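You operate a simulated robot arm through the tools that you are given. There is no shell and no other tool. Be economical: measure what you need, move in short steps, check, and stop when the job is done.

You run a simulated two-armed robot. Do the job below in one go: nothing can be reset, and whatever is moved stays where it is left.

JOB
Cap the gas bottle and strap it tight in the trolley's bracket.
Fine: belt end in the post's slot, pointer in the green band.

It is judged by the outcome, as a careful person would: the job done as asked, and still so three seconds after it is handed in. It fails if anything else is knocked over, pushed out of place, dropped, spilled or broken. Lids that push on must go on centred and level and be pressed home; caps that screw on are set level and turned clockwise until they are tight.

ROBOT AND FRAMES
Two 6-joint arms with two-finger parallel grippers on one trunk, on a base that drives. Base frame: it is fixed to the floor where the robot stands at the start and does not move with it; the origin is under the middle of the robot, x ahead of it, y to its left, z up. Units: cm, rad, N and s.
The left shoulder is at the start at [6, 18.7, 102.2], the right one opposite. With the tool pointing down near the work surface each hand reaches from about 10 to 58 cm from the robot's upright axis, wherever it stands, measured 20 degrees to its own side. Places, roughly: belt tail [50, 20, 60]; bottle bracket [50, 10, 60]; bottle bracket foot [60, 10, 60]; gas bottle (9x9x19 cm) [60, -20, 70]; neck of the gas bottle [60, -20, 80]; slot of the post [60, -10, 70]. Payload 1.57 kg a hand.
Tool frame (each hand has its own): the origin (TCP) lies between the finger pads and is the grasp point; the fingertips stand 3 cm ahead of it; z points along the fingers, y is the line along which they close. Largest opening 11 cm; finger width 2.4, thickness 1.2; the body of the gripper, 4.8 by 11.2 cm, starts 7.8 cm behind the TCP.
Orientation is told as [roll, pitch, yaw] about the base's x, y, z axes, in that order, counted from this pose: with the fingers straight down and closing along the base's y, the tool's x points along the base's -x, its y along +y and its z along -z.

CONTROLS
- The arms move only by the tool nudge_tool. It takes "left_motion", "right_motion" or both (then of equal length, played together; a hand with none holds still); each is one flat list of numbers, 7 for each row, row after row: the shift along the tool's x, y, z in cm, then the turn, a rotation vector about the tool's x, y, z in rad, then the opening in per cent of the stroke, from 0 (shut) to 100 (fully open). In form: [dx, dy, dz, rx, ry, rz, jaw, dx, dy, dz, rx, ry, rz, jaw, ...]. A call has 1 to 8 rows; each row is the pose to reach, as a shift and turn from the pose commanded when the call began, along the tool's axes at that moment. Rows are played at 5 a second. More than 5 cm and 0.15 rad between two rows, or a gripper value outside its range, and nothing of the call is played. Where a pose cannot be reached the arm comes as near as it can. A force on the tool above 90 N (or 10 N above the force at the start of the call, whichever is more), or a blocked arm, ends the call early, and 0.2 s more pass. The fingers move at their own pace (about 15.3 cm/s each) and stop on an object; they squeeze with about 31 N. The grip force told is the motor's: it shows also when the fingers shut on nothing. Time passes only in rows, and 0.2 s behind the last, so rows that repeat a pose let the fingers close. The reply holds the time, the measured pose of the TCP, the force on the tool along the base axes, the opening and the grip force, in the units named above and with some noise, with the torque about the TCP (base axes, N m) and any sound that the robot's microphone picked up.
- Cameras (640 x 400 px; columns grow to the right, rows downward): "scene" is now at [1.29, -0.31, 155.71]; the picture's right is [-0.05, -1.00, 0.00], its down [-0.81, 0.04, -0.58] and it looks along [0.58, -0.03, -0.81] (base axes); focal length 268 px, centre (320, 200). "left" rides on the left gripper at [7, -1.6, -14.1] in its tool frame; the picture's right is [0.23, 0.97, 0.00], its down [-0.86, 0.20, -0.48] and it looks along [-0.47, 0.11, 0.88] (tool axes); focal length 222 px, centre (320, 200). "right" rides on the right gripper at [7, 1.6, -14.1] in its tool frame; the picture's right is [-0.23, 0.97, 0.00], its down [-0.86, -0.20, -0.48] and it looks along [-0.47, -0.11, 0.88] (tool axes); focal length 222 px, centre (320, 200). There is no depth. A picture from a camera that has moved, and an enlarged one, comes with that camera's place and axes in the base frame and with its lens.
- capture(camera): a new picture of that camera. No time passes.
- raise_lower(by): slides the trunk up (or, below 0, down) by that many cm; the arms and the scene camera ride with it, the base frame stays. It gives what a move gives, with no picture.
- drive_base(legs): drives the robot by 1 to 6 legs, each [ahead, left, turn to the left] in cm, cm and rad, along the robot's own axes; the way and the turn of a leg run together, so that a leg with both is an arc; at most 150 cm and 3.142 rad a leg. The arms and the cameras ride along, it lands a little off, and it stops where it bumps. It gives what a move gives.
- head_to(pan, tilt): turns the head with the scene camera to pan (to the left, within 1.501 rad either way) and tilt (down, from -0.506 to 1.204), counted from straight ahead of the robot. It gives what a move gives.
- inspect(camera, box): a new picture of the part [left, top, right, bottom] of that camera's present view, enlarged. No time passes.
- hand_in(): hands the job in; it is judged then, once.

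Work in short steps. Places have to be worked out from the pictures, the camera data and where the tool is seen: move nearer, look again, correct. Check each grasp and each placing, and mend what went wrong. You have 120 turns and 100 pictures in all, those below and enlarged ones among them. Open the grippers and draw the arms clear of the work before you hand the job in, unless the task says otherwise; then end with one line.

The tools are called after "Emit:" as name(argument=value, ...) on one line, values as JSON. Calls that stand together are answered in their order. nudge_tool: Moves the arms, as the interface text tells. Its arguments: {"type":"object","properties":{"left_motion":{"type":"array","items":{"type":"number"}},"right_motion":{"type":"array","items":{"type":"number"}}},"required":[]} The other tools are called the same way: raise_lower (by) slides the trunk up or down; drive_base (legs) drives the base; head_to (pan, tilt) turns the head that bears the scene camera; capture (camera) takes a picture; inspect (camera, box) takes an enlarged picture of a part of a camera's view; hand_in () hands the job in.

At the start:

```text
t: 0.0
left_tcp_pos: [42.07, 16.13, 108.69]
left_tool_rot: [0.0, -0.001, 0.001]
left_force: [0.5, 0.5, 0.1]
left_ft_torque: [0.0, 0.01, 0.0]
left_gripper_width: 11.03
left_grip_force: 0.1
right_tcp_pos: [37.94, -14.35, 107.41]
right_tool_rot: [0.0, -0.002, 0.001]
right_force: [-0.1, -0.3, -0.3]
right_ft_torque: [-0.04, 0.03, -0.08]
right_gripper_width: 11.03
right_grip_force: 0.0
trunk travel left (down, up): [-65.0, 34.0]
robot x, y, heading: [0.28, -0.03, -0.002]
head pan, tilt: [-0.054, 0.948]
```

scene: 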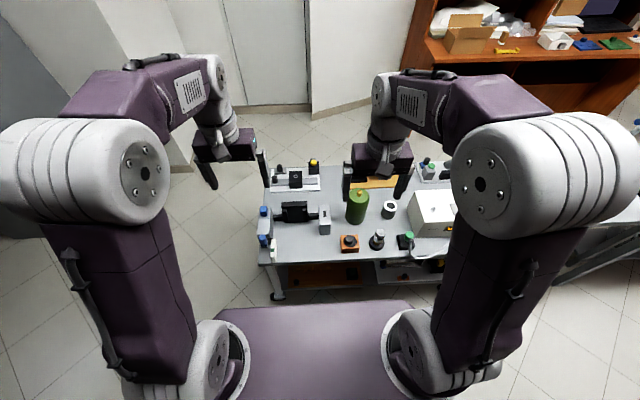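
right: 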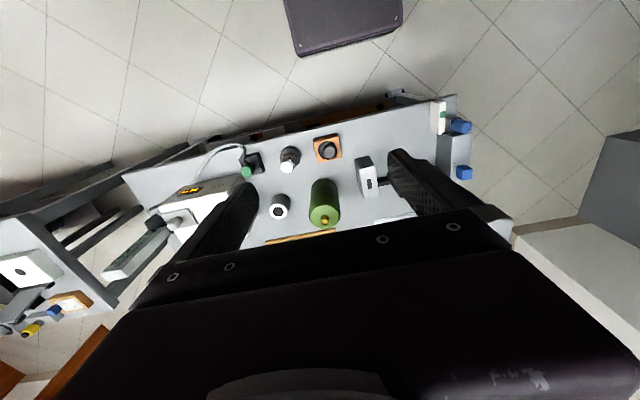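
left: 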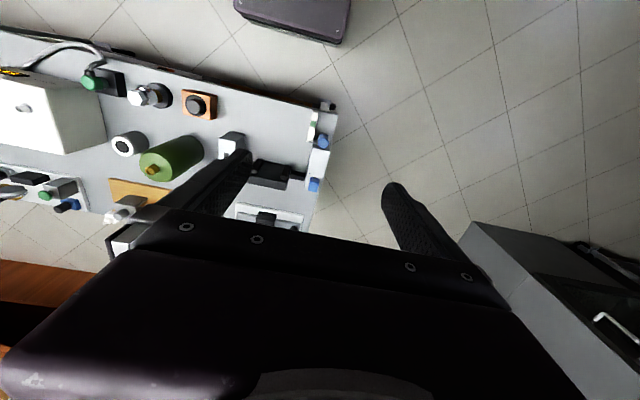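

The table with the green bottle lies ahead; I enlarge the scene view to identify the parts.

Emit:
inspect(camera="scene", box=[250, 140, 470, 280])

Emit:
inspect(camera="left", box=[0, 30, 350, 250])

Emit:
inspect(camera="right", box=[120, 80, 500, 300])

```text
2.86 times, centred on (360, 210) of scene
camera zoom: at [1.29, -0.31, 155.71], right [-0.05, -1.0, 0.0], down [-0.81, 0.04, -0.58], along [0.58, -0.03, -0.81], focal length 765 px, centre (206, 171)
```

zoom: 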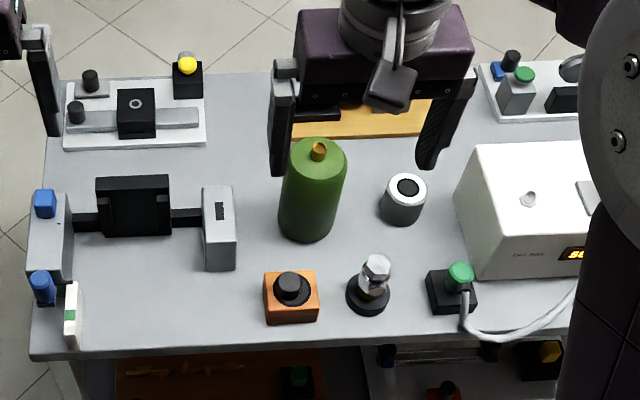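

```text
1.82 times, centred on (175, 140) of left
camera zoom: at [35.08, 14.53, 122.89], right [-0.23, 0.97, 0.0], down [0.86, 0.2, 0.48], along [0.47, 0.11, -0.88], focal length 404 px, centre (584, 309)
```

zoom: 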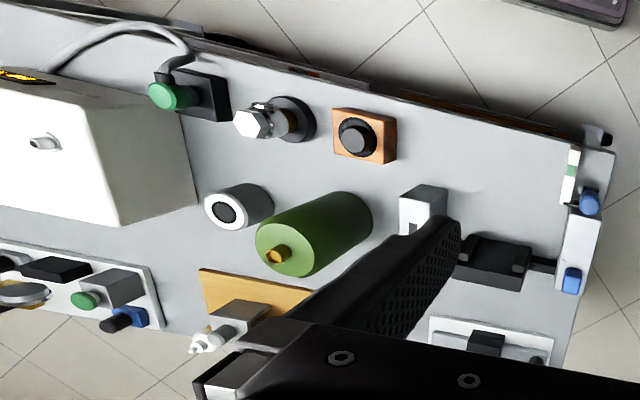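

```text
1.68 times, centred on (310, 190) of right
camera zoom: at [31.14, -12.68, 121.58], right [0.23, 0.97, 0.0], down [0.86, -0.2, 0.48], along [0.47, -0.11, -0.88], focal length 374 px, centre (337, 217)
```

zoom: 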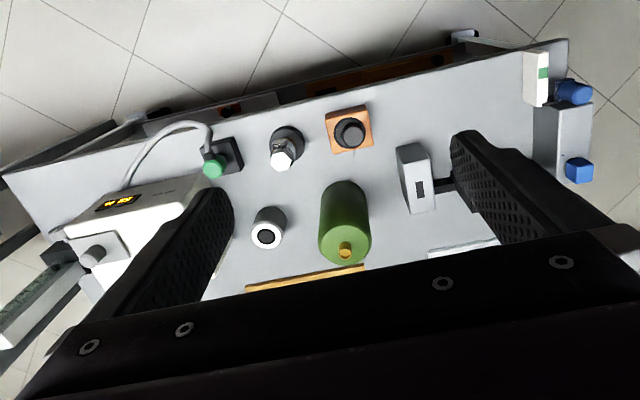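

Both hands block the view. I draw both hands back and lower, to get clear close-ups from the wrist cameras and the scene camera.

Emit:
nudge_tool(left_motion=[3, 0, 3, 0, 0, 0, 100, 6, 0, 5, 0, 0, 0, 100, 9, 0, 7, 0, 0, 0, 100, 12, 0, 9, 0, 0, 0, 100], right_motion=[3, 0, 3, 0, 0, 0, 100, 6, 0, 5, 0, 0, 0, 100, 9, 0, 7, 0, 0, 0, 100, 12, 0, 9, 0, 0, 0, 100])

Emit:
capture(camera="left")

Emit:
capture(camera="right")

Emit:
capture(camera="scene")

```text
t: 1.0
left_tcp_pos: [30.05, 16.06, 99.56]
left_tool_rot: [0.001, -0.001, 0.0]
left_force: [-0.5, -0.3, -0.7]
left_ft_torque: [0.01, -0.04, 0.0]
left_gripper_width: 11.0
left_grip_force: 0.0
right_tcp_pos: [25.98, -14.65, 98.28]
right_tool_rot: [0.0, -0.001, 0.001]
right_force: [-0.3, 0.6, -0.4]
right_ft_torque: [0.02, -0.03, -0.01]
right_gripper_width: 10.97
right_grip_force: 0.1
trunk travel left (down, up): [-65.0, 34.0]
robot x, y, heading: [0.15, -0.08, -0.002]
head pan, tilt: [-0.054, 0.948]
```

```text
93 pictures are left
camera left: at [22.97, 14.56, 113.87], right [-0.23, 0.97, 0.0], down [0.85, 0.2, 0.48], along [0.47, 0.11, -0.88], focal length 222 px, centre (320, 200)
```

left: 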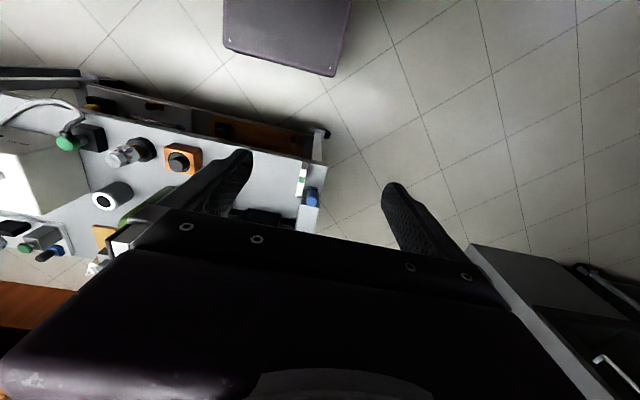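

```text
92 pictures are left
camera right: at [18.98, -12.94, 112.54], right [0.23, 0.97, 0.0], down [0.85, -0.2, 0.48], along [0.47, -0.11, -0.88], focal length 222 px, centre (320, 200)
```

right: 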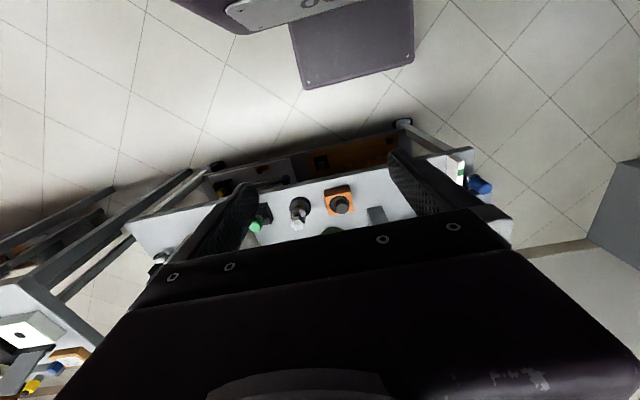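

```text
91 pictures are left
camera scene: at [1.08, -0.31, 155.71], right [-0.05, -1.0, 0.0], down [-0.81, 0.04, -0.58], along [0.58, -0.03, -0.81], focal length 268 px, centre (320, 200)
```

scene: 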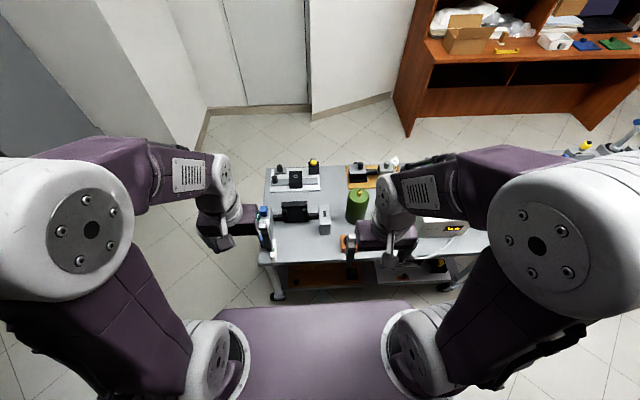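

There is room to drive closer (table edge at about x = 41, base front about x = 23). I drive 8 cm ahead and then move the hands out to look down on the work.

Emit:
drive_base(legs=[[8, 0, 0]])

Emit:
nudge_tool(left_motion=[-4, 2, 1, 0, 0, 0, 100, -8, 4, 2, 0, 0, 0, 100, -12, 6, 3, 0, 0, 0, 100, -15, 9, 4, 0, 0, 0, 100, -15, 12, 4, 0, 0, 0, 100], right_motion=[-4, -2, 1, 0, 0, 0, 100, -8, -4, 2, 0, 0, 0, 100, -12, -6, 3, 0, 0, 0, 100, -12, -8, 3, 0, 0, 0, 100, -12, -8, 3, 0, 0, 0, 100])

Emit:
capture(camera="left")

Emit:
capture(camera="right")

Emit:
inspect(camera="scene", box=[220, 150, 480, 320])

```text
t: 2.1
left_tcp_pos: [38.18, 16.03, 99.7]
left_tool_rot: [0.001, 0.002, 0.0]
left_force: [0.5, 0.5, -0.8]
left_ft_torque: [-0.01, 0.0, -0.01]
left_gripper_width: 10.99
left_grip_force: 0.0
right_tcp_pos: [34.1, -14.57, 98.33]
right_tool_rot: [0.0, 0.001, 0.0]
right_force: [0.7, 0.1, -0.6]
right_ft_torque: [-0.01, 0.03, -0.01]
right_gripper_width: 11.0
right_grip_force: 0.1
trunk travel left (down, up): [-65.0, 34.0]
robot x, y, heading: [7.93, 0.09, -0.002]
head pan, tilt: [-0.054, 0.948]
```

```text
t: 3.3
left_tcp_pos: [53.1, 28.31, 95.59]
left_tool_rot: [-0.002, 0.0, 0.0]
left_force: [0.4, 1.0, -0.1]
left_ft_torque: [-0.01, -0.04, 0.01]
left_gripper_width: 11.0
left_grip_force: 0.0
right_tcp_pos: [46.05, -22.39, 95.32]
right_tool_rot: [-0.003, 0.001, 0.002]
right_force: [0.6, 0.3, -0.5]
right_ft_torque: [-0.02, -0.04, 0.01]
right_gripper_width: 11.0
right_grip_force: 0.2
trunk travel left (down, up): [-65.0, 34.0]
robot x, y, heading: [8.04, 0.01, -0.002]
head pan, tilt: [-0.054, 0.948]
```

```text
90 pictures are left
camera left: at [46.12, 26.72, 109.79], right [-0.23, 0.97, 0.0], down [0.86, 0.2, 0.48], along [0.47, 0.11, -0.88], focal length 222 px, centre (320, 200)
```

left: 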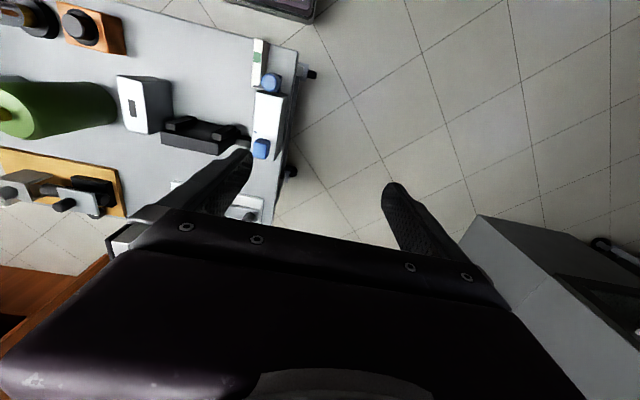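

```text
89 pictures are left
camera right: at [39.16, -20.8, 109.52], right [0.23, 0.97, 0.0], down [0.86, -0.2, 0.48], along [0.47, -0.11, -0.88], focal length 222 px, centre (320, 200)
```

right: 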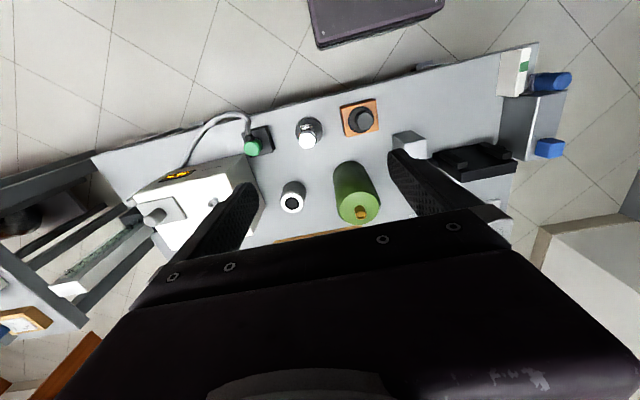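

```text
2.35 times, centred on (350, 235) of scene
camera zoom: at [9.3, -0.16, 155.71], right [-0.05, -1.0, 0.0], down [-0.81, 0.04, -0.58], along [0.58, -0.03, -0.81], focal length 630 px, centre (249, 118)
```

zoom: 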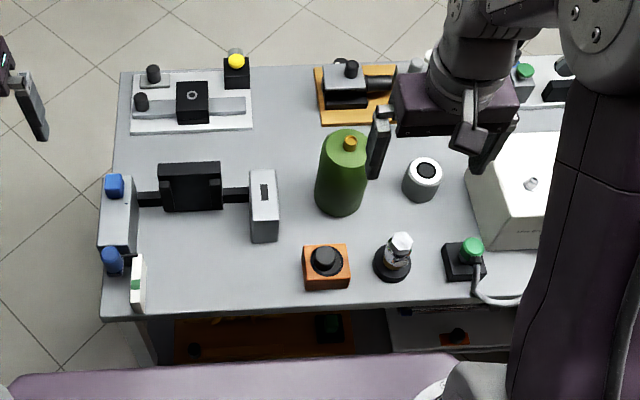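

Now close-ups of the bracket side and the front items.

Emit:
inspect(camera="left", box=[100, 20, 320, 160])

Emit:
inspect(camera="right", box=[240, 80, 400, 230])

Emit:
inspect(camera="scene", box=[255, 205, 345, 285])

Emit:
inspect(camera="scene", box=[330, 190, 430, 280])

```text
2.86 times, centred on (210, 90) of left
camera zoom: at [46.12, 26.72, 109.79], right [-0.23, 0.97, 0.0], down [0.86, 0.2, 0.48], along [0.47, 0.11, -0.88], focal length 635 px, centre (634, 514)
```

zoom: 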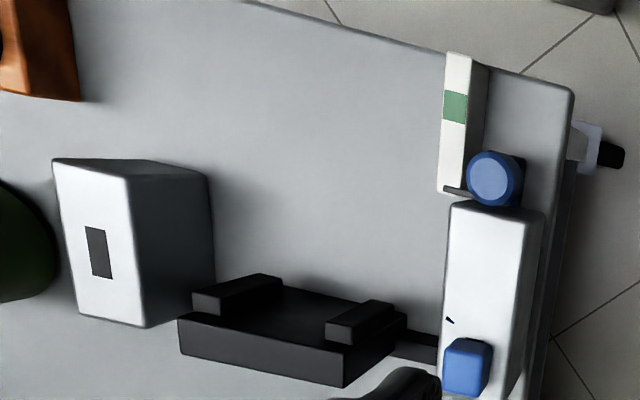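

```text
2.67 times, centred on (320, 155) of right
camera zoom: at [39.16, -20.8, 109.52], right [0.23, 0.97, 0.0], down [0.86, -0.2, 0.48], along [0.47, -0.11, -0.88], focal length 592 px, centre (320, 320)
```

zoom: 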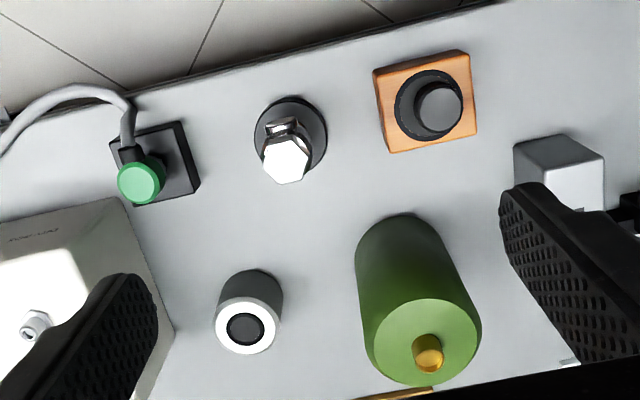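

```text
5.00 times, centred on (300, 245) of scene
camera zoom: at [9.3, -0.16, 155.71], right [-0.05, -1.0, 0.0], down [-0.81, 0.04, -0.58], along [0.58, -0.03, -0.81], focal length 1338 px, centre (420, -25)
```

zoom: 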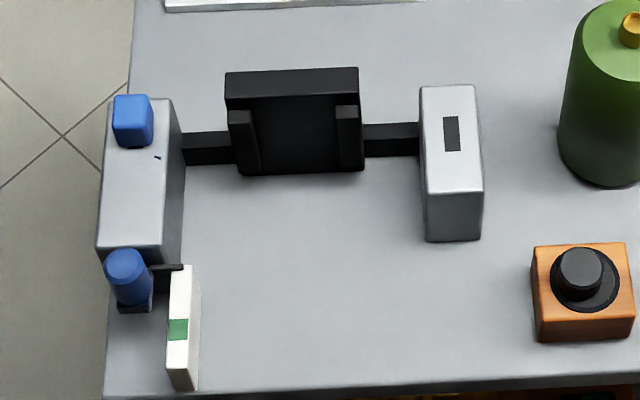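

```text
4.44 times, centred on (380, 235) of scene
camera zoom: at [9.3, -0.16, 155.71], right [-0.05, -1.0, 0.0], down [-0.81, 0.04, -0.58], along [0.58, -0.03, -0.81], focal length 1189 px, centre (53, 44)
```

zoom: 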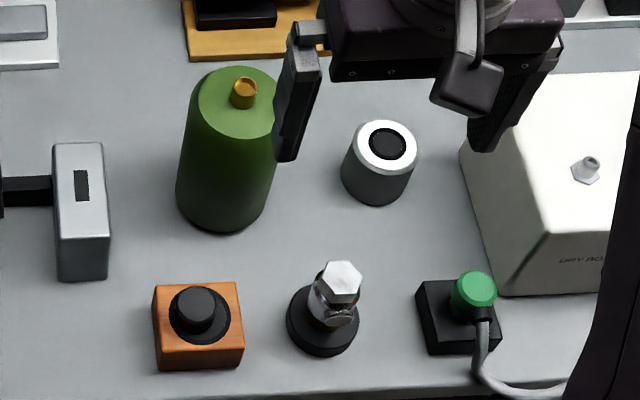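

The enlarged pictures re-render crisply, so I zoom tighter on each candidate cap and on the belt mechanism.

Emit:
inspect(camera="scene", box=[340, 235, 425, 285])

Emit:
inspect(camera="scene", box=[350, 195, 410, 240])

Emit:
inspect(camera="scene", box=[256, 212, 306, 284])

Emit:
inspect(camera="left", box=[230, 30, 320, 165])

```text
7.53 times, centred on (382, 260) of scene
camera zoom: at [9.3, -0.16, 155.71], right [-0.05, -1.0, 0.0], down [-0.81, 0.04, -0.58], along [0.58, -0.03, -0.81], focal length 2015 px, centre (-151, -252)
```

zoom: 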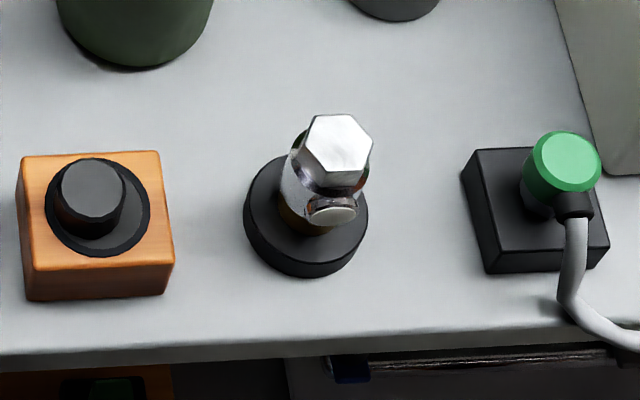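

```text
8.89 times, centred on (380, 218) of scene
camera zoom: at [9.3, -0.16, 155.71], right [-0.05, -1.0, 0.0], down [-0.81, 0.04, -0.58], along [0.58, -0.03, -0.81], focal length 2379 px, centre (-213, 44)
```

zoom: 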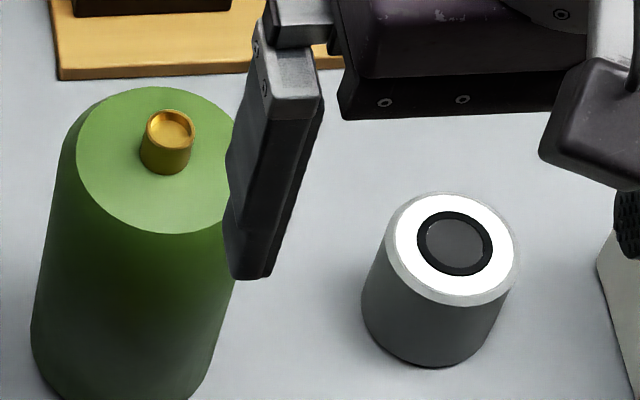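

```text
5.56 times, centred on (281, 248) of scene
camera zoom: at [9.3, -0.16, 155.71], right [-0.05, -1.0, 0.0], down [-0.81, 0.04, -0.58], along [0.58, -0.03, -0.81], focal length 1487 px, centre (537, -67)
```

zoom: 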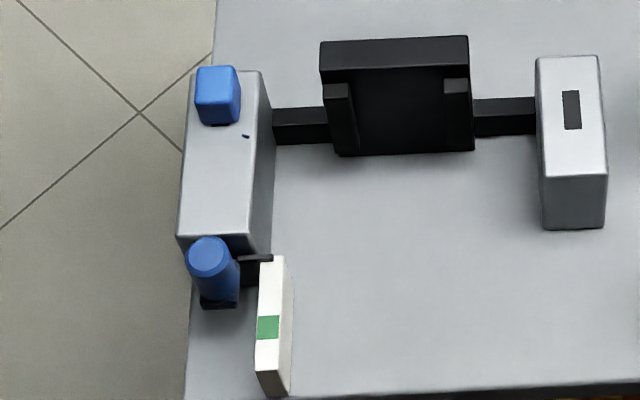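

```text
2.96 times, centred on (275, 98) of left
camera zoom: at [46.12, 26.72, 109.79], right [-0.23, 0.97, 0.0], down [0.86, 0.2, 0.48], along [0.47, 0.11, -0.88], focal length 658 px, centre (453, 504)
```

zoom: 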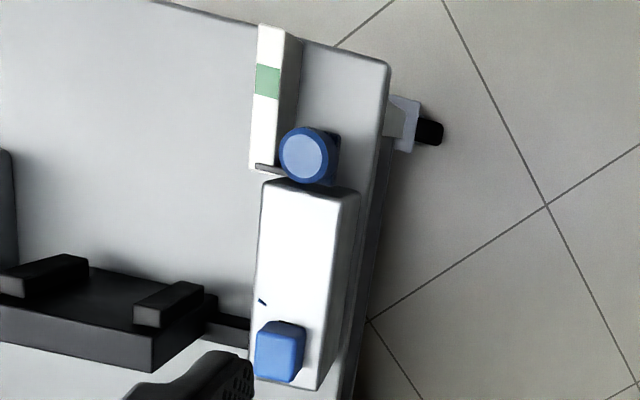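

The tail (blue cylinder with pointer along the gauge) and belt end (blue block) look identifiable; the cap is not yet. I zoom on the candidates from the right wrist camera.

Emit:
inspect(camera="right", box=[290, 95, 385, 155])

Emit:
inspect(camera="right", box=[275, 175, 325, 220])

Emit:
inspect(camera="scene", box=[360, 245, 400, 275])

Emit:
inspect(camera="scene", box=[265, 165, 460, 225])

```text
6.67 times, centred on (338, 125) of right
camera zoom: at [39.16, -20.8, 109.52], right [0.23, 0.97, 0.0], down [0.86, -0.2, 0.48], along [0.47, -0.11, -0.88], focal length 1481 px, centre (203, 700)
```

zoom: 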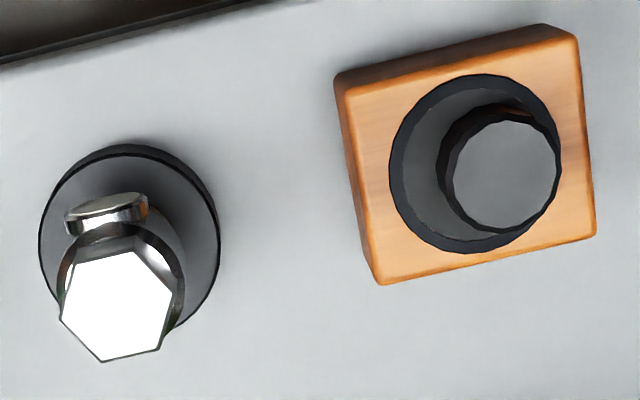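

```text
8.89 times, centred on (300, 198) of right
camera zoom: at [39.16, -20.8, 109.52], right [0.23, 0.97, 0.0], down [0.86, -0.2, 0.48], along [0.47, -0.11, -0.88], focal length 1974 px, centre (498, 222)
```

zoom: 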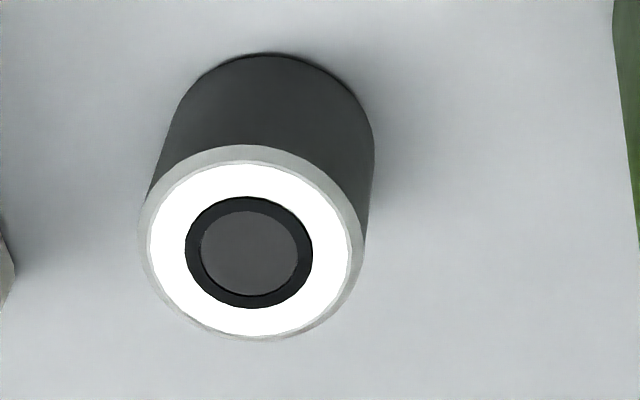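

```text
13.33 times, centred on (380, 260) of scene
camera zoom: at [9.3, -0.16, 155.71], right [-0.05, -1.0, 0.0], down [-0.81, 0.04, -0.58], along [0.58, -0.03, -0.81], focal length 3568 px, centre (-480, -600)
```

zoom: 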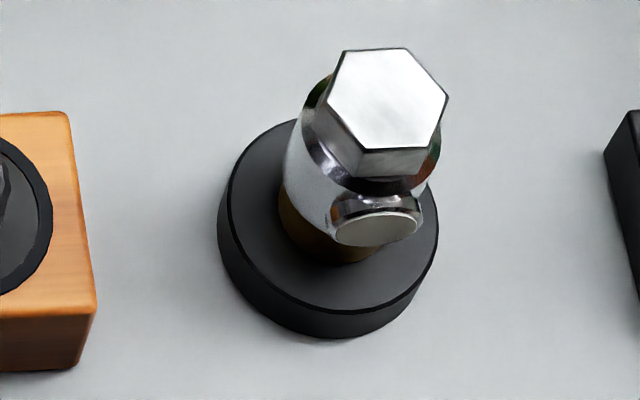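

```text
3.28 times, centred on (362, 195) of scene
camera zoom: at [9.3, -0.16, 155.71], right [-0.05, -1.0, 0.0], down [-0.81, 0.04, -0.58], along [0.58, -0.03, -0.81], focal length 878 px, centre (180, 216)
```

zoom: 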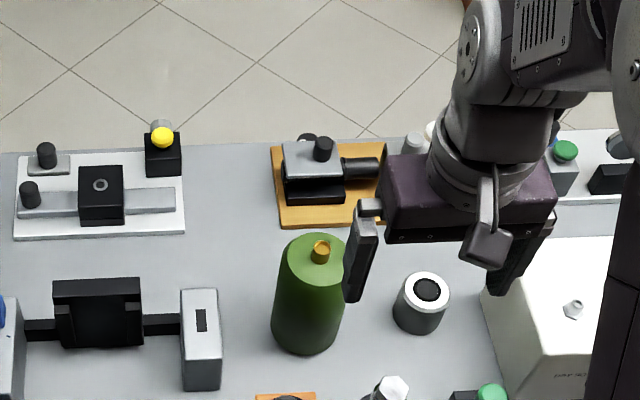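

The faceted black cap on the orange block is the likeliest cap (hollow, built of staves); I check it from the oblique left view and tight scene view.

Emit:
inspect(camera="left", box=[0, 0, 140, 87])

Emit:
inspect(camera="scene", box=[338, 246, 372, 274])

Emit:
inspect(camera="right", box=[230, 110, 280, 160])

```text
4.57 times, centred on (70, 44) of left
camera zoom: at [46.12, 26.72, 109.79], right [-0.23, 0.97, 0.0], down [0.86, 0.2, 0.48], along [0.47, 0.11, -0.88], focal length 1015 px, centre (1463, 915)
```

zoom: 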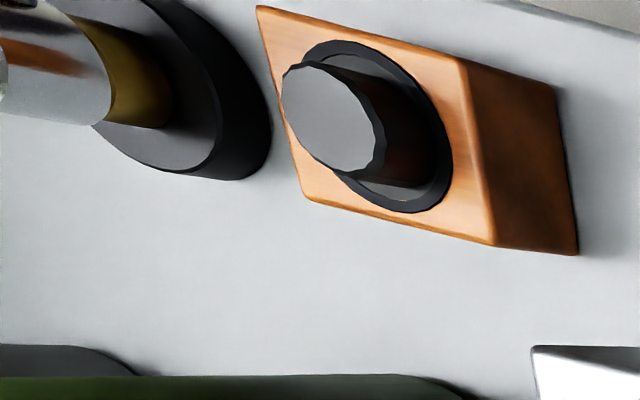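

```text
14.29 times, centred on (355, 260) of scene
camera zoom: at [9.3, -0.16, 155.71], right [-0.05, -1.0, 0.0], down [-0.81, 0.04, -0.58], along [0.58, -0.03, -0.81], focal length 3823 px, centre (-180, -657)
```

zoom: 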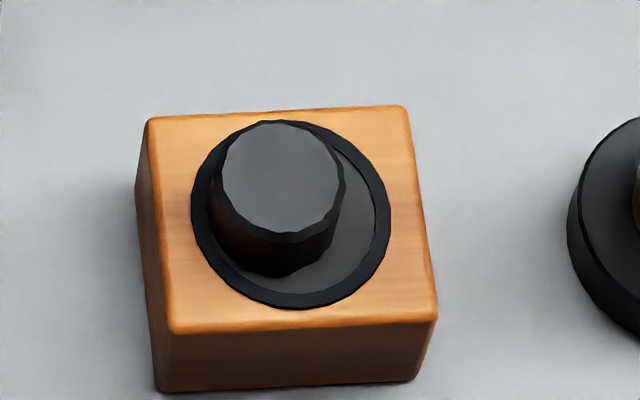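

```text
8.00 times, centred on (255, 135) of right
camera zoom: at [39.16, -20.8, 109.52], right [0.23, 0.97, 0.0], down [0.86, -0.2, 0.48], along [0.47, -0.11, -0.88], focal length 1777 px, centre (840, 720)
```

zoom: 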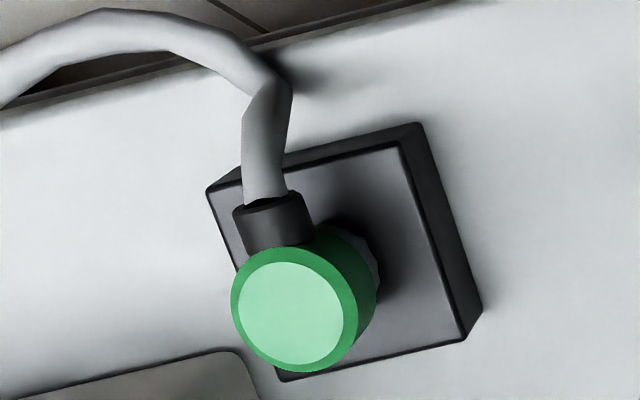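

The black cap sits loose in the orange block's dish. I drive 4 cm nearer for reach, then bring the right hand over the bottle and left hand over the bracket for accurate close views.

Emit:
drive_base(legs=[[4, 0, 0]])

Emit:
nudge_tool(left_motion=[0, -3, 2, 0, 0, 0, 100, 0, -6, 5, 0, 0, 0, 100, 0, -9, 8, 0, 0, 0, 100, 0, -9, 10, 0, 0, 0, 100], right_motion=[-3, 1, 2, 0, 0, 0, 100, -6, 2, 4, 0, 0, 0, 100, -9, 3, 7, 0, 0, 0, 100, -11, 4, 9, 0, 0, 0, 100])

Emit:
capture(camera="right")

Emit:
capture(camera="left")

```text
t: 4.1
left_tcp_pos: [56.81, 28.19, 95.68]
left_tool_rot: [0.0, -0.001, 0.0]
left_force: [0.3, -0.2, 1.1]
left_ft_torque: [0.02, -0.03, 0.0]
left_gripper_width: 10.98
left_grip_force: 0.1
right_tcp_pos: [49.75, -22.44, 95.34]
right_tool_rot: [0.0, -0.001, 0.001]
right_force: [-0.7, 0.0, -0.4]
right_ft_torque: [0.02, 0.0, -0.01]
right_gripper_width: 10.99
right_grip_force: 0.0
trunk travel left (down, up): [-65.0, 34.0]
robot x, y, heading: [12.28, -0.35, -0.001]
head pan, tilt: [-0.054, 0.948]
```

```text
t: 5.1
left_tcp_pos: [57.06, 19.26, 85.41]
left_tool_rot: [-0.001, 0.001, 0.0]
left_force: [-0.2, -0.4, -0.8]
left_ft_torque: [-0.01, 0.01, -0.01]
left_gripper_width: 11.01
left_grip_force: 0.0
right_tcp_pos: [60.75, -18.25, 86.31]
right_tool_rot: [-0.001, 0.003, -0.001]
right_force: [-0.5, 0.7, 0.2]
right_ft_torque: [0.0, 0.01, -0.01]
right_gripper_width: 11.0
right_grip_force: 0.0
trunk travel left (down, up): [-65.0, 34.0]
robot x, y, heading: [12.25, 0.29, -0.002]
head pan, tilt: [-0.054, 0.948]
```

```text
72 pictures are left
camera right: at [54.06, -16.6, 100.47], right [0.23, 0.97, 0.0], down [0.86, -0.2, 0.48], along [0.46, -0.11, -0.88], focal length 222 px, centre (320, 200)
```

right: 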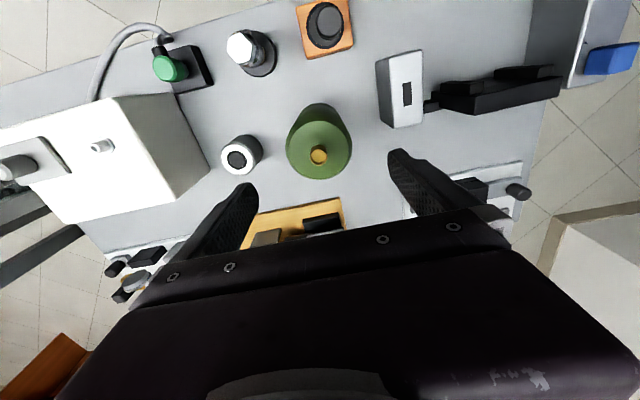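

```text
71 pictures are left
camera left: at [50.03, 17.7, 99.72], right [-0.23, 0.97, 0.0], down [0.86, 0.2, 0.48], along [0.47, 0.11, -0.88], focal length 222 px, centre (320, 200)
```

left: 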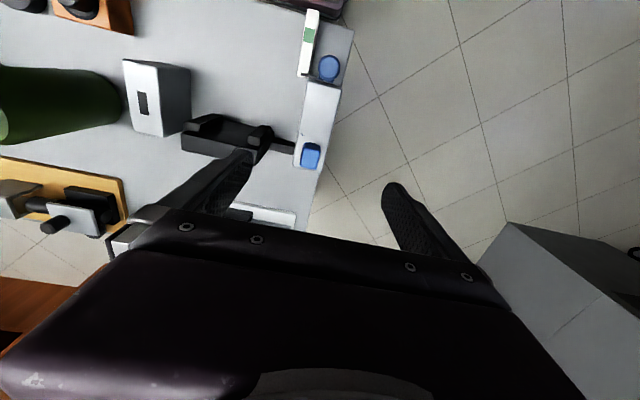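

Bottle axis works out at about (61.9, −18.5), neck top at z ≈ 75. I lower the right hand to just above it and check the centring.

Emit:
nudge_tool(right_motion=[-1.2, -0.25, 3, 0, 0, 0, 100, -1.2, -0.25, 6.8, 0, 0, 0, 100])

Emit:
capture(camera="right")

Emit:
inspect(camera="left", box=[110, 0, 360, 180])

```text
t: 5.7
left_tcp_pos: [57.05, 19.19, 85.52]
left_tool_rot: [0.0, 0.0, -0.001]
left_force: [0.1, -0.1, -0.2]
left_ft_torque: [0.0, 0.0, -0.02]
left_gripper_width: 11.02
left_grip_force: 0.1
right_tcp_pos: [62.13, -18.61, 79.6]
right_tool_rot: [0.001, 0.001, 0.0]
right_force: [-0.4, 0.5, -0.4]
right_ft_torque: [-0.03, 0.0, -0.01]
right_gripper_width: 10.99
right_grip_force: 0.1
trunk travel left (down, up): [-65.0, 34.0]
robot x, y, heading: [12.03, -0.31, 0.004]
head pan, tilt: [-0.054, 0.948]
```

```text
70 pictures are left
camera right: at [55.22, -17.03, 93.78], right [0.23, 0.97, 0.0], down [0.86, -0.2, 0.48], along [0.47, -0.11, -0.88], focal length 222 px, centre (320, 200)
```

right: 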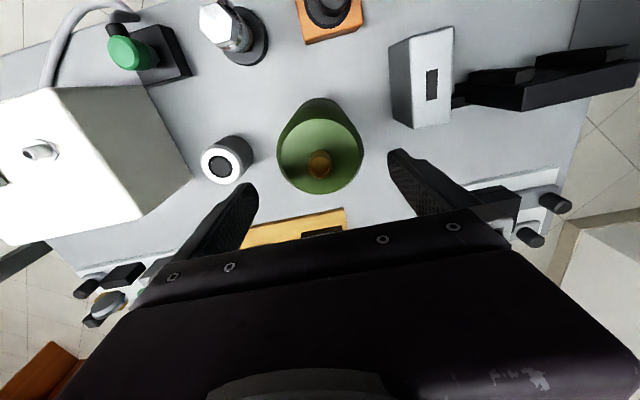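

```text
2.22 times, centred on (235, 90) of left
camera zoom: at [50.02, 17.66, 99.76], right [-0.23, 0.97, 0.0], down [0.86, 0.2, 0.48], along [0.47, 0.11, -0.88], focal length 494 px, centre (509, 444)
```

zoom: 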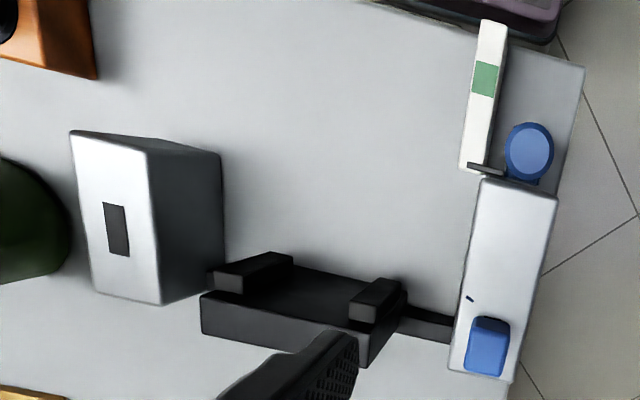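

Centring in y is right. I lower to z ≈ 70 (body clear of the neck) and close.

Emit:
nudge_tool(right_motion=[0.3, 0, 4, 0, 0, 0, 100, 0.3, 0, 8, 0, 0, 0, 100, 0.3, 0, 9.3, 0, 0, 0, 100, 0.3, 0, 9.3, 0, 0, 0, 0, 0.3, 0, 9.3, 0, 0, 0, 0, 0.3, 0, 9.3, 0, 0, 0, 0])

Emit:
capture(camera="right")

```text
t: 7.1
left_tcp_pos: [56.96, 19.22, 85.5]
left_tool_rot: [0.0, 0.0, 0.0]
left_force: [-0.2, 1.1, 0.2]
left_ft_torque: [0.01, -0.01, 0.01]
left_gripper_width: 11.01
left_grip_force: 0.1
right_tcp_pos: [61.86, -18.51, 70.19]
right_tool_rot: [0.001, 0.0, -0.001]
right_force: [-0.9, 1.7, 1.0]
right_ft_torque: [0.43, -0.27, 0.02]
right_gripper_width: 8.39
right_grip_force: 30.7
trunk travel left (down, up): [-65.0, 34.0]
robot x, y, heading: [11.72, 0.2, 0.004]
head pan, tilt: [-0.054, 0.948]
```

```text
68 pictures are left
camera right: at [55.03, -16.91, 84.4], right [0.23, 0.97, 0.0], down [0.86, -0.2, 0.48], along [0.47, -0.11, -0.88], focal length 222 px, centre (320, 200)
```

right: 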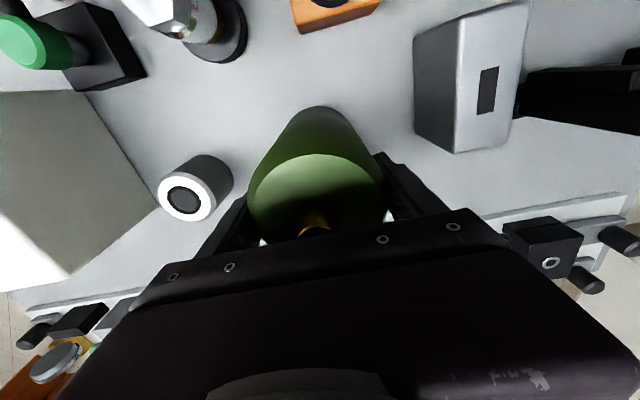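

Grasped (8.4 cm). I lift it 13 cm while moving the left hand clear.

Emit:
nudge_tool(right_motion=[0, 0, -1, 0, 0, 0, 0, 0, 0, -4, 0, 0, 0, 0, 0, 0, -8, 0, 0, 0, 0, 0, 0, -11, 0, 0, 0, 0, 0, 0, -13.5, 0, 0, 0, 0], left_motion=[2, 3, -2, 0, 0, 0, 100, 4, 6, -3, 0, 0, 0, 100, 6, 9, -4, 0, 0, 0, 100, 8, 11, -5, 0, 0, 0, 100, 8, 13, -5, 0, 0, 0, 100])

Emit:
capture(camera="scene")

```text
t: 8.3
left_tcp_pos: [49.05, 32.05, 90.48]
left_tool_rot: [0.001, 0.002, 0.0]
left_force: [-0.8, 0.0, 0.3]
left_ft_torque: [-0.02, 0.0, 0.02]
left_gripper_width: 11.02
left_grip_force: 0.2
right_tcp_pos: [61.9, -18.78, 83.53]
right_tool_rot: [-0.002, 0.005, 0.0]
right_force: [-0.1, -0.2, -8.1]
right_ft_torque: [0.01, -0.02, 0.02]
right_gripper_width: 8.38
right_grip_force: 31.1
trunk travel left (down, up): [-65.0, 34.0]
robot x, y, heading: [11.95, 0.22, -0.002]
head pan, tilt: [-0.054, 0.948]
```

```text
67 pictures are left
camera scene: at [13.39, -0.23, 155.7], right [-0.05, -1.0, 0.0], down [-0.81, 0.04, -0.58], along [0.58, -0.03, -0.81], focal length 268 px, centre (320, 200)
```

scene: 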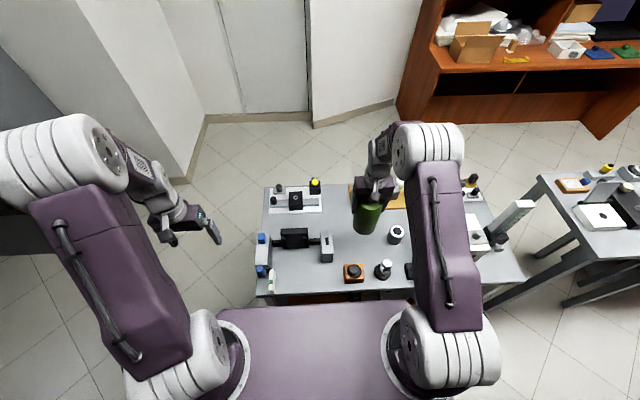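

Bottle is held firmly (about 0.8 kg). I carry it over to in front of the bracket at (52, 6.5), still high.

Emit:
nudge_tool(right_motion=[3, 3, 0, 0, 0, 0, 0, 5, 7.4, 0, 0, 0, 0, 0, 7, 11.8, 0, 0, 0, 0, 0, 8.5, 16.2, 0, 0, 0, 0, 0, 9.5, 20.6, 0, 0, 0, 0, 0, 9.9, 23.5, 0, 0, 0, 0, 0, 9.9, 25.2, 0, 0, 0, 0, 0])

Emit:
inspect(camera="scene", box=[230, 190, 390, 310])

Emit:
capture(camera="right")

```text
t: 9.9
left_tcp_pos: [49.01, 32.08, 90.57]
left_tool_rot: [-0.001, 0.002, -0.001]
left_force: [-1.1, 0.7, -0.7]
left_ft_torque: [-0.01, 0.0, -0.01]
left_gripper_width: 11.0
left_grip_force: 0.0
right_tcp_pos: [51.8, 6.61, 83.59]
right_tool_rot: [-0.001, 0.001, 0.0]
right_force: [-0.3, -1.1, -8.4]
right_ft_torque: [-0.01, -0.04, -0.05]
right_gripper_width: 8.39
right_grip_force: 30.1
trunk travel left (down, up): [-65.0, 34.0]
robot x, y, heading: [12.16, -0.02, 0.002]
head pan, tilt: [-0.054, 0.948]
```

```text
3.33 times, centred on (310, 250) of scene
camera zoom: at [13.36, -0.22, 155.7], right [-0.05, -1.0, 0.0], down [-0.81, 0.04, -0.58], along [0.58, -0.03, -0.81], focal length 892 px, centre (353, 33)
```

zoom: 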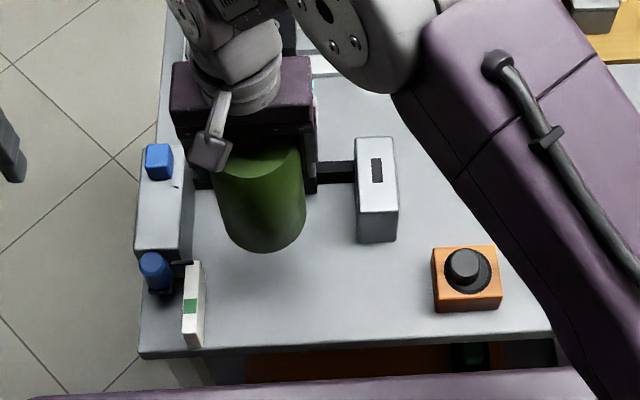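

```text
65 pictures are left
camera right: at [44.93, 8.21, 97.77], right [0.23, 0.97, 0.0], down [0.86, -0.2, 0.48], along [0.46, -0.11, -0.88], focal length 222 px, centre (320, 200)
```

right: 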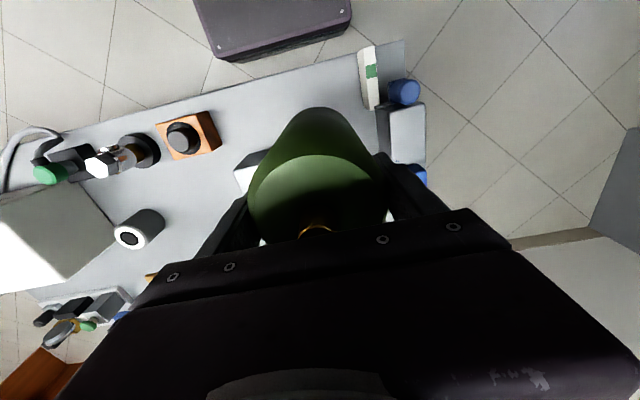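

Clear in front of the bracket. I lower to near the original height over the table.

Emit:
nudge_tool(right_motion=[0, 0, 4, 0, 0, 0, 0, 0, 0, 8, 0, 0, 0, 0, 0, 0, 11, 0, 0, 0, 0, 0, 0, 12.6, 0, 0, 0, 0, 0, 0, 13.1, 0, 0, 0, 0])

Emit:
inspect(camera="scene", box=[230, 190, 390, 310])

```text
t: 11.1
left_tcp_pos: [49.11, 32.11, 90.56]
left_tool_rot: [0.0, 0.002, 0.0]
left_force: [-0.1, 0.7, 0.1]
left_ft_torque: [0.03, 0.02, -0.02]
left_gripper_width: 11.03
left_grip_force: 0.0
right_tcp_pos: [51.72, 6.46, 70.55]
right_tool_rot: [0.001, 0.0, 0.002]
right_force: [-0.8, -0.2, -9.6]
right_ft_torque: [0.0, -0.03, 0.0]
right_gripper_width: 8.38
right_grip_force: 30.8
trunk travel left (down, up): [-65.0, 34.0]
robot x, y, heading: [12.13, 0.0, 0.002]
head pan, tilt: [-0.054, 0.948]
```

```text
3.33 times, centred on (310, 250) of scene
camera zoom: at [13.35, -0.28, 155.71], right [-0.05, -1.0, 0.0], down [-0.81, 0.04, -0.58], along [0.58, -0.03, -0.81], focal length 892 px, centre (353, 33)
```

zoom: 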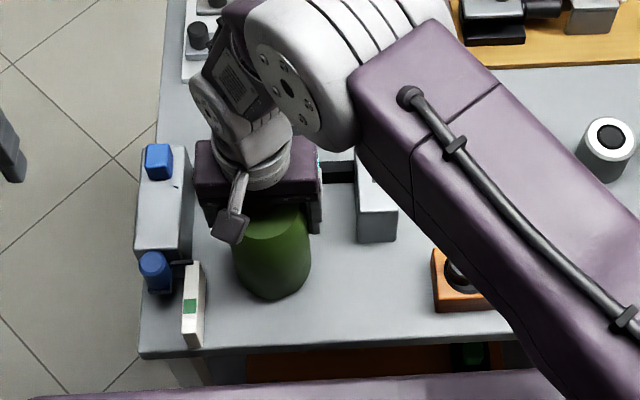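

Just above the table. I push toward the bracket in small steps watching the x force.

Emit:
nudge_tool(right_motion=[-1.5, 0, 0, 0, 0, 0, 0, -2.5, 0, 0, 0, 0, 0, 0, -3, 0, 0, 0, 0, 0, 0, -3.3, 0, 0, 0, 0, 0, 0])

```text
t: 12.1
left_tcp_pos: [49.01, 32.01, 90.61]
left_tool_rot: [0.0, 0.002, 0.001]
left_force: [0.0, 0.6, -0.2]
left_ft_torque: [0.01, 0.01, -0.03]
left_gripper_width: 11.0
left_grip_force: 0.0
right_tcp_pos: [55.2, 6.4, 70.5]
right_tool_rot: [0.001, 0.001, 0.001]
right_force: [-0.8, -0.1, -8.3]
right_ft_torque: [-0.02, -0.05, 0.01]
right_gripper_width: 8.38
right_grip_force: 31.2
trunk travel left (down, up): [-65.0, 34.0]
robot x, y, heading: [11.58, 0.29, -0.002]
head pan, tilt: [-0.054, 0.948]
```

No contact yet at x = 55.2; continue in small steps.

Emit:
nudge_tool(right_motion=[-0.3, 0, 0, 0, 0, 0, 0, -0.6, 0, 0, 0, 0, 0, 0, -0.9, 0, 0, 0, 0, 0, 0, -1.2, 0, 0, 0, 0, 0, 0])

Emit:
inspect(camera="scene", box=[250, 210, 350, 280])

```text
t: 13.1
left_tcp_pos: [49.1, 32.15, 90.59]
left_tool_rot: [-0.001, 0.002, 0.0]
left_force: [-0.7, -0.9, -0.3]
left_ft_torque: [0.01, 0.02, 0.02]
left_gripper_width: 11.0
left_grip_force: 0.0
right_tcp_pos: [56.41, 6.51, 70.53]
right_tool_rot: [-0.003, 0.002, -0.001]
right_force: [-0.1, -0.3, -9.4]
right_ft_torque: [0.04, -0.03, 0.02]
right_gripper_width: 8.39
right_grip_force: 31.6
trunk travel left (down, up): [-65.0, 34.0]
robot x, y, heading: [11.78, -0.2, -0.002]
head pan, tilt: [-0.054, 0.948]
```

```text
5.71 times, centred on (300, 245) of scene
camera zoom: at [13.34, -0.26, 155.7], right [-0.05, -1.0, 0.0], down [-0.81, 0.04, -0.58], along [0.58, -0.03, -0.81], focal length 1529 px, centre (434, -57)
```

zoom: 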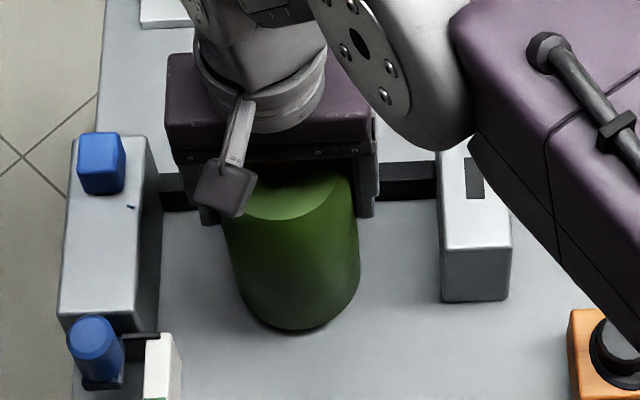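

Still free at 56.4; continue gently.

Emit:
nudge_tool(right_motion=[-0.2, 0, 0, 0, 0, 0, 0, -0.4, 0, 0, 0, 0, 0, 0, -0.6, 0, 0, 0, 0, 0, 0, -0.8, 0, 0, 0, 0, 0, 0])

```text
t: 14.1
left_tcp_pos: [48.7, 31.96, 90.69]
left_tool_rot: [-0.003, -0.004, -0.002]
left_force: [0.6, -0.3, -0.1]
left_ft_torque: [0.04, 0.02, -0.03]
left_gripper_width: 11.0
left_grip_force: 0.1
right_tcp_pos: [57.05, 6.52, 70.66]
right_tool_rot: [-0.002, -0.002, 0.0]
right_force: [-27.5, 5.8, -2.4]
right_ft_torque: [-0.15, -0.25, 0.09]
right_gripper_width: 8.36
right_grip_force: 30.9
trunk travel left (down, up): [-65.0, 34.0]
robot x, y, heading: [12.15, 0.37, 0.0]
head pan, tilt: [-0.054, 0.948]
```

Contact at x ≈ 57. I need to see whether it is the bottle or the fingers touching the ribs.

Emit:
nudge_tool(right_motion=[0.4, 0.15, 0, 0, 0, 0, 0])

Emit:
inspect(camera="scene", box=[275, 225, 325, 265])

Emit:
inspect(camera="left", box=[60, 20, 330, 190])

```text
t: 14.5
left_tcp_pos: [49.01, 31.95, 90.73]
left_tool_rot: [-0.001, 0.002, 0.0]
left_force: [-0.6, 0.0, -0.4]
left_ft_torque: [0.03, -0.02, 0.04]
left_gripper_width: 11.0
left_grip_force: 0.0
right_tcp_pos: [56.93, 6.48, 70.75]
right_tool_rot: [0.001, -0.005, 0.0]
right_force: [-9.9, -3.1, -6.3]
right_ft_torque: [-0.07, -0.18, -0.17]
right_gripper_width: 8.37
right_grip_force: 30.9
trunk travel left (down, up): [-65.0, 34.0]
robot x, y, heading: [11.73, -0.15, 0.001]
head pan, tilt: [-0.054, 0.948]
```

```text
10.00 times, centred on (300, 245) of scene
camera zoom: at [13.21, -0.39, 155.71], right [-0.05, -1.0, 0.0], down [-0.81, 0.04, -0.58], along [0.58, -0.03, -0.81], focal length 2676 px, centre (520, -250)
```

zoom: 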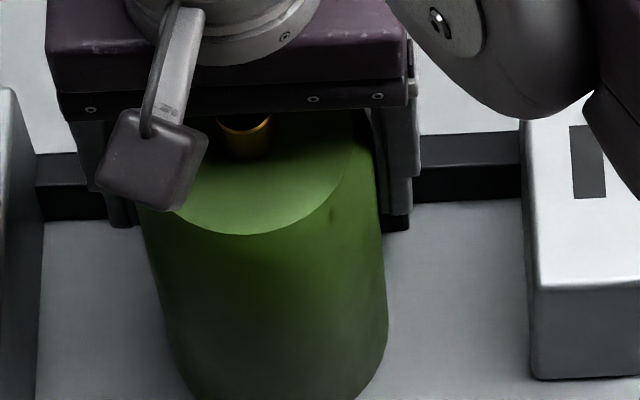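

```text
2.35 times, centred on (195, 105) of left
camera zoom: at [42.01, 30.38, 104.85], right [-0.23, 0.97, 0.0], down [0.85, 0.2, 0.48], along [0.47, 0.11, -0.88], focal length 523 px, centre (614, 424)
```

zoom: 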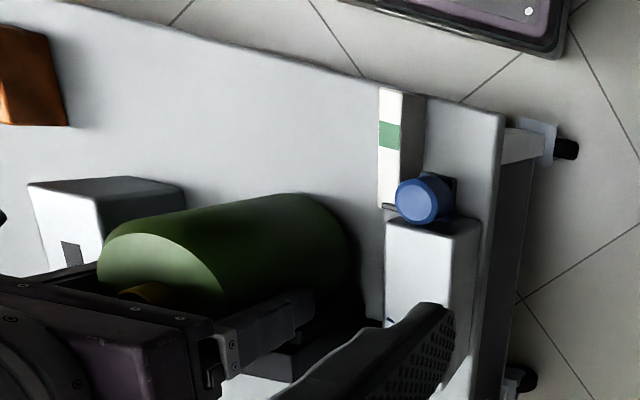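

I set the bottle down here, release and look.

Emit:
nudge_tool(right_motion=[0, 0, 0.3, 0, 0, 0, 0, 0, 0, 0.5, 0, 0, 0, 0, 0, 0, 0.65, 0, 0, 0, 0])

```text
t: 15.3
left_tcp_pos: [48.87, 31.9, 90.77]
left_tool_rot: [0.002, -0.001, 0.0]
left_force: [0.2, 0.6, 0.7]
left_ft_torque: [0.02, 0.02, -0.02]
left_gripper_width: 10.97
left_grip_force: 0.0
right_tcp_pos: [56.77, 6.63, 70.19]
right_tool_rot: [0.004, -0.006, 0.001]
right_force: [-0.7, -8.8, 31.9]
right_ft_torque: [-1.73, 0.06, 0.15]
right_gripper_width: 8.39
right_grip_force: 30.0
trunk travel left (down, up): [-65.0, 34.0]
robot x, y, heading: [12.22, 0.09, 0.001]
head pan, tilt: [-0.054, 0.948]
```

Bottle is on the table. Open and rise out.

Emit:
nudge_tool(right_motion=[0, 0, 0.4, 0, 0, 0, 40, 0, 0, 0.4, 0, 0, 0, 100, 0, 0, 0.4, 0, 0, 0, 100, 0, 0, -4, 0, 0, 0, 100, 0, 0, -8, 0, 0, 0, 100, 0, 0, -11, 0, 0, 0, 100])

Emit:
capture(camera="right")

Emit:
inspect(camera="left", box=[60, 20, 330, 190])

```text
t: 16.7
left_tcp_pos: [48.95, 32.1, 90.71]
left_tool_rot: [-0.001, 0.0, -0.002]
left_force: [-0.1, -0.6, 0.2]
left_ft_torque: [0.01, 0.0, 0.01]
left_gripper_width: 11.0
left_grip_force: 0.1
right_tcp_pos: [56.95, 6.65, 80.84]
right_tool_rot: [0.0, 0.0, -0.001]
right_force: [-0.6, -0.3, -0.4]
right_ft_torque: [0.01, 0.02, -0.01]
right_gripper_width: 11.0
right_grip_force: 0.1
trunk travel left (down, up): [-65.0, 34.0]
robot x, y, heading: [11.86, -0.03, -0.001]
head pan, tilt: [-0.054, 0.948]
```

```text
60 pictures are left
camera right: at [49.91, 8.32, 95.14], right [0.23, 0.97, 0.0], down [0.86, -0.2, 0.48], along [0.47, -0.11, -0.88], focal length 222 px, centre (320, 200)
```

right: 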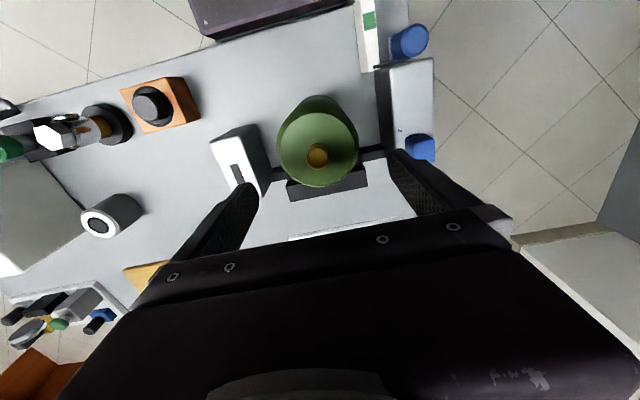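

```text
2.35 times, centred on (195, 105) of left
camera zoom: at [41.98, 30.47, 104.82], right [-0.23, 0.97, 0.0], down [0.85, 0.2, 0.48], along [0.47, 0.11, -0.88], focal length 523 px, centre (614, 424)
```

zoom: 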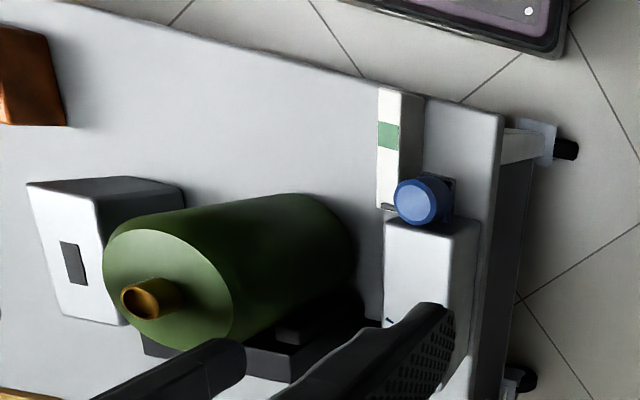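

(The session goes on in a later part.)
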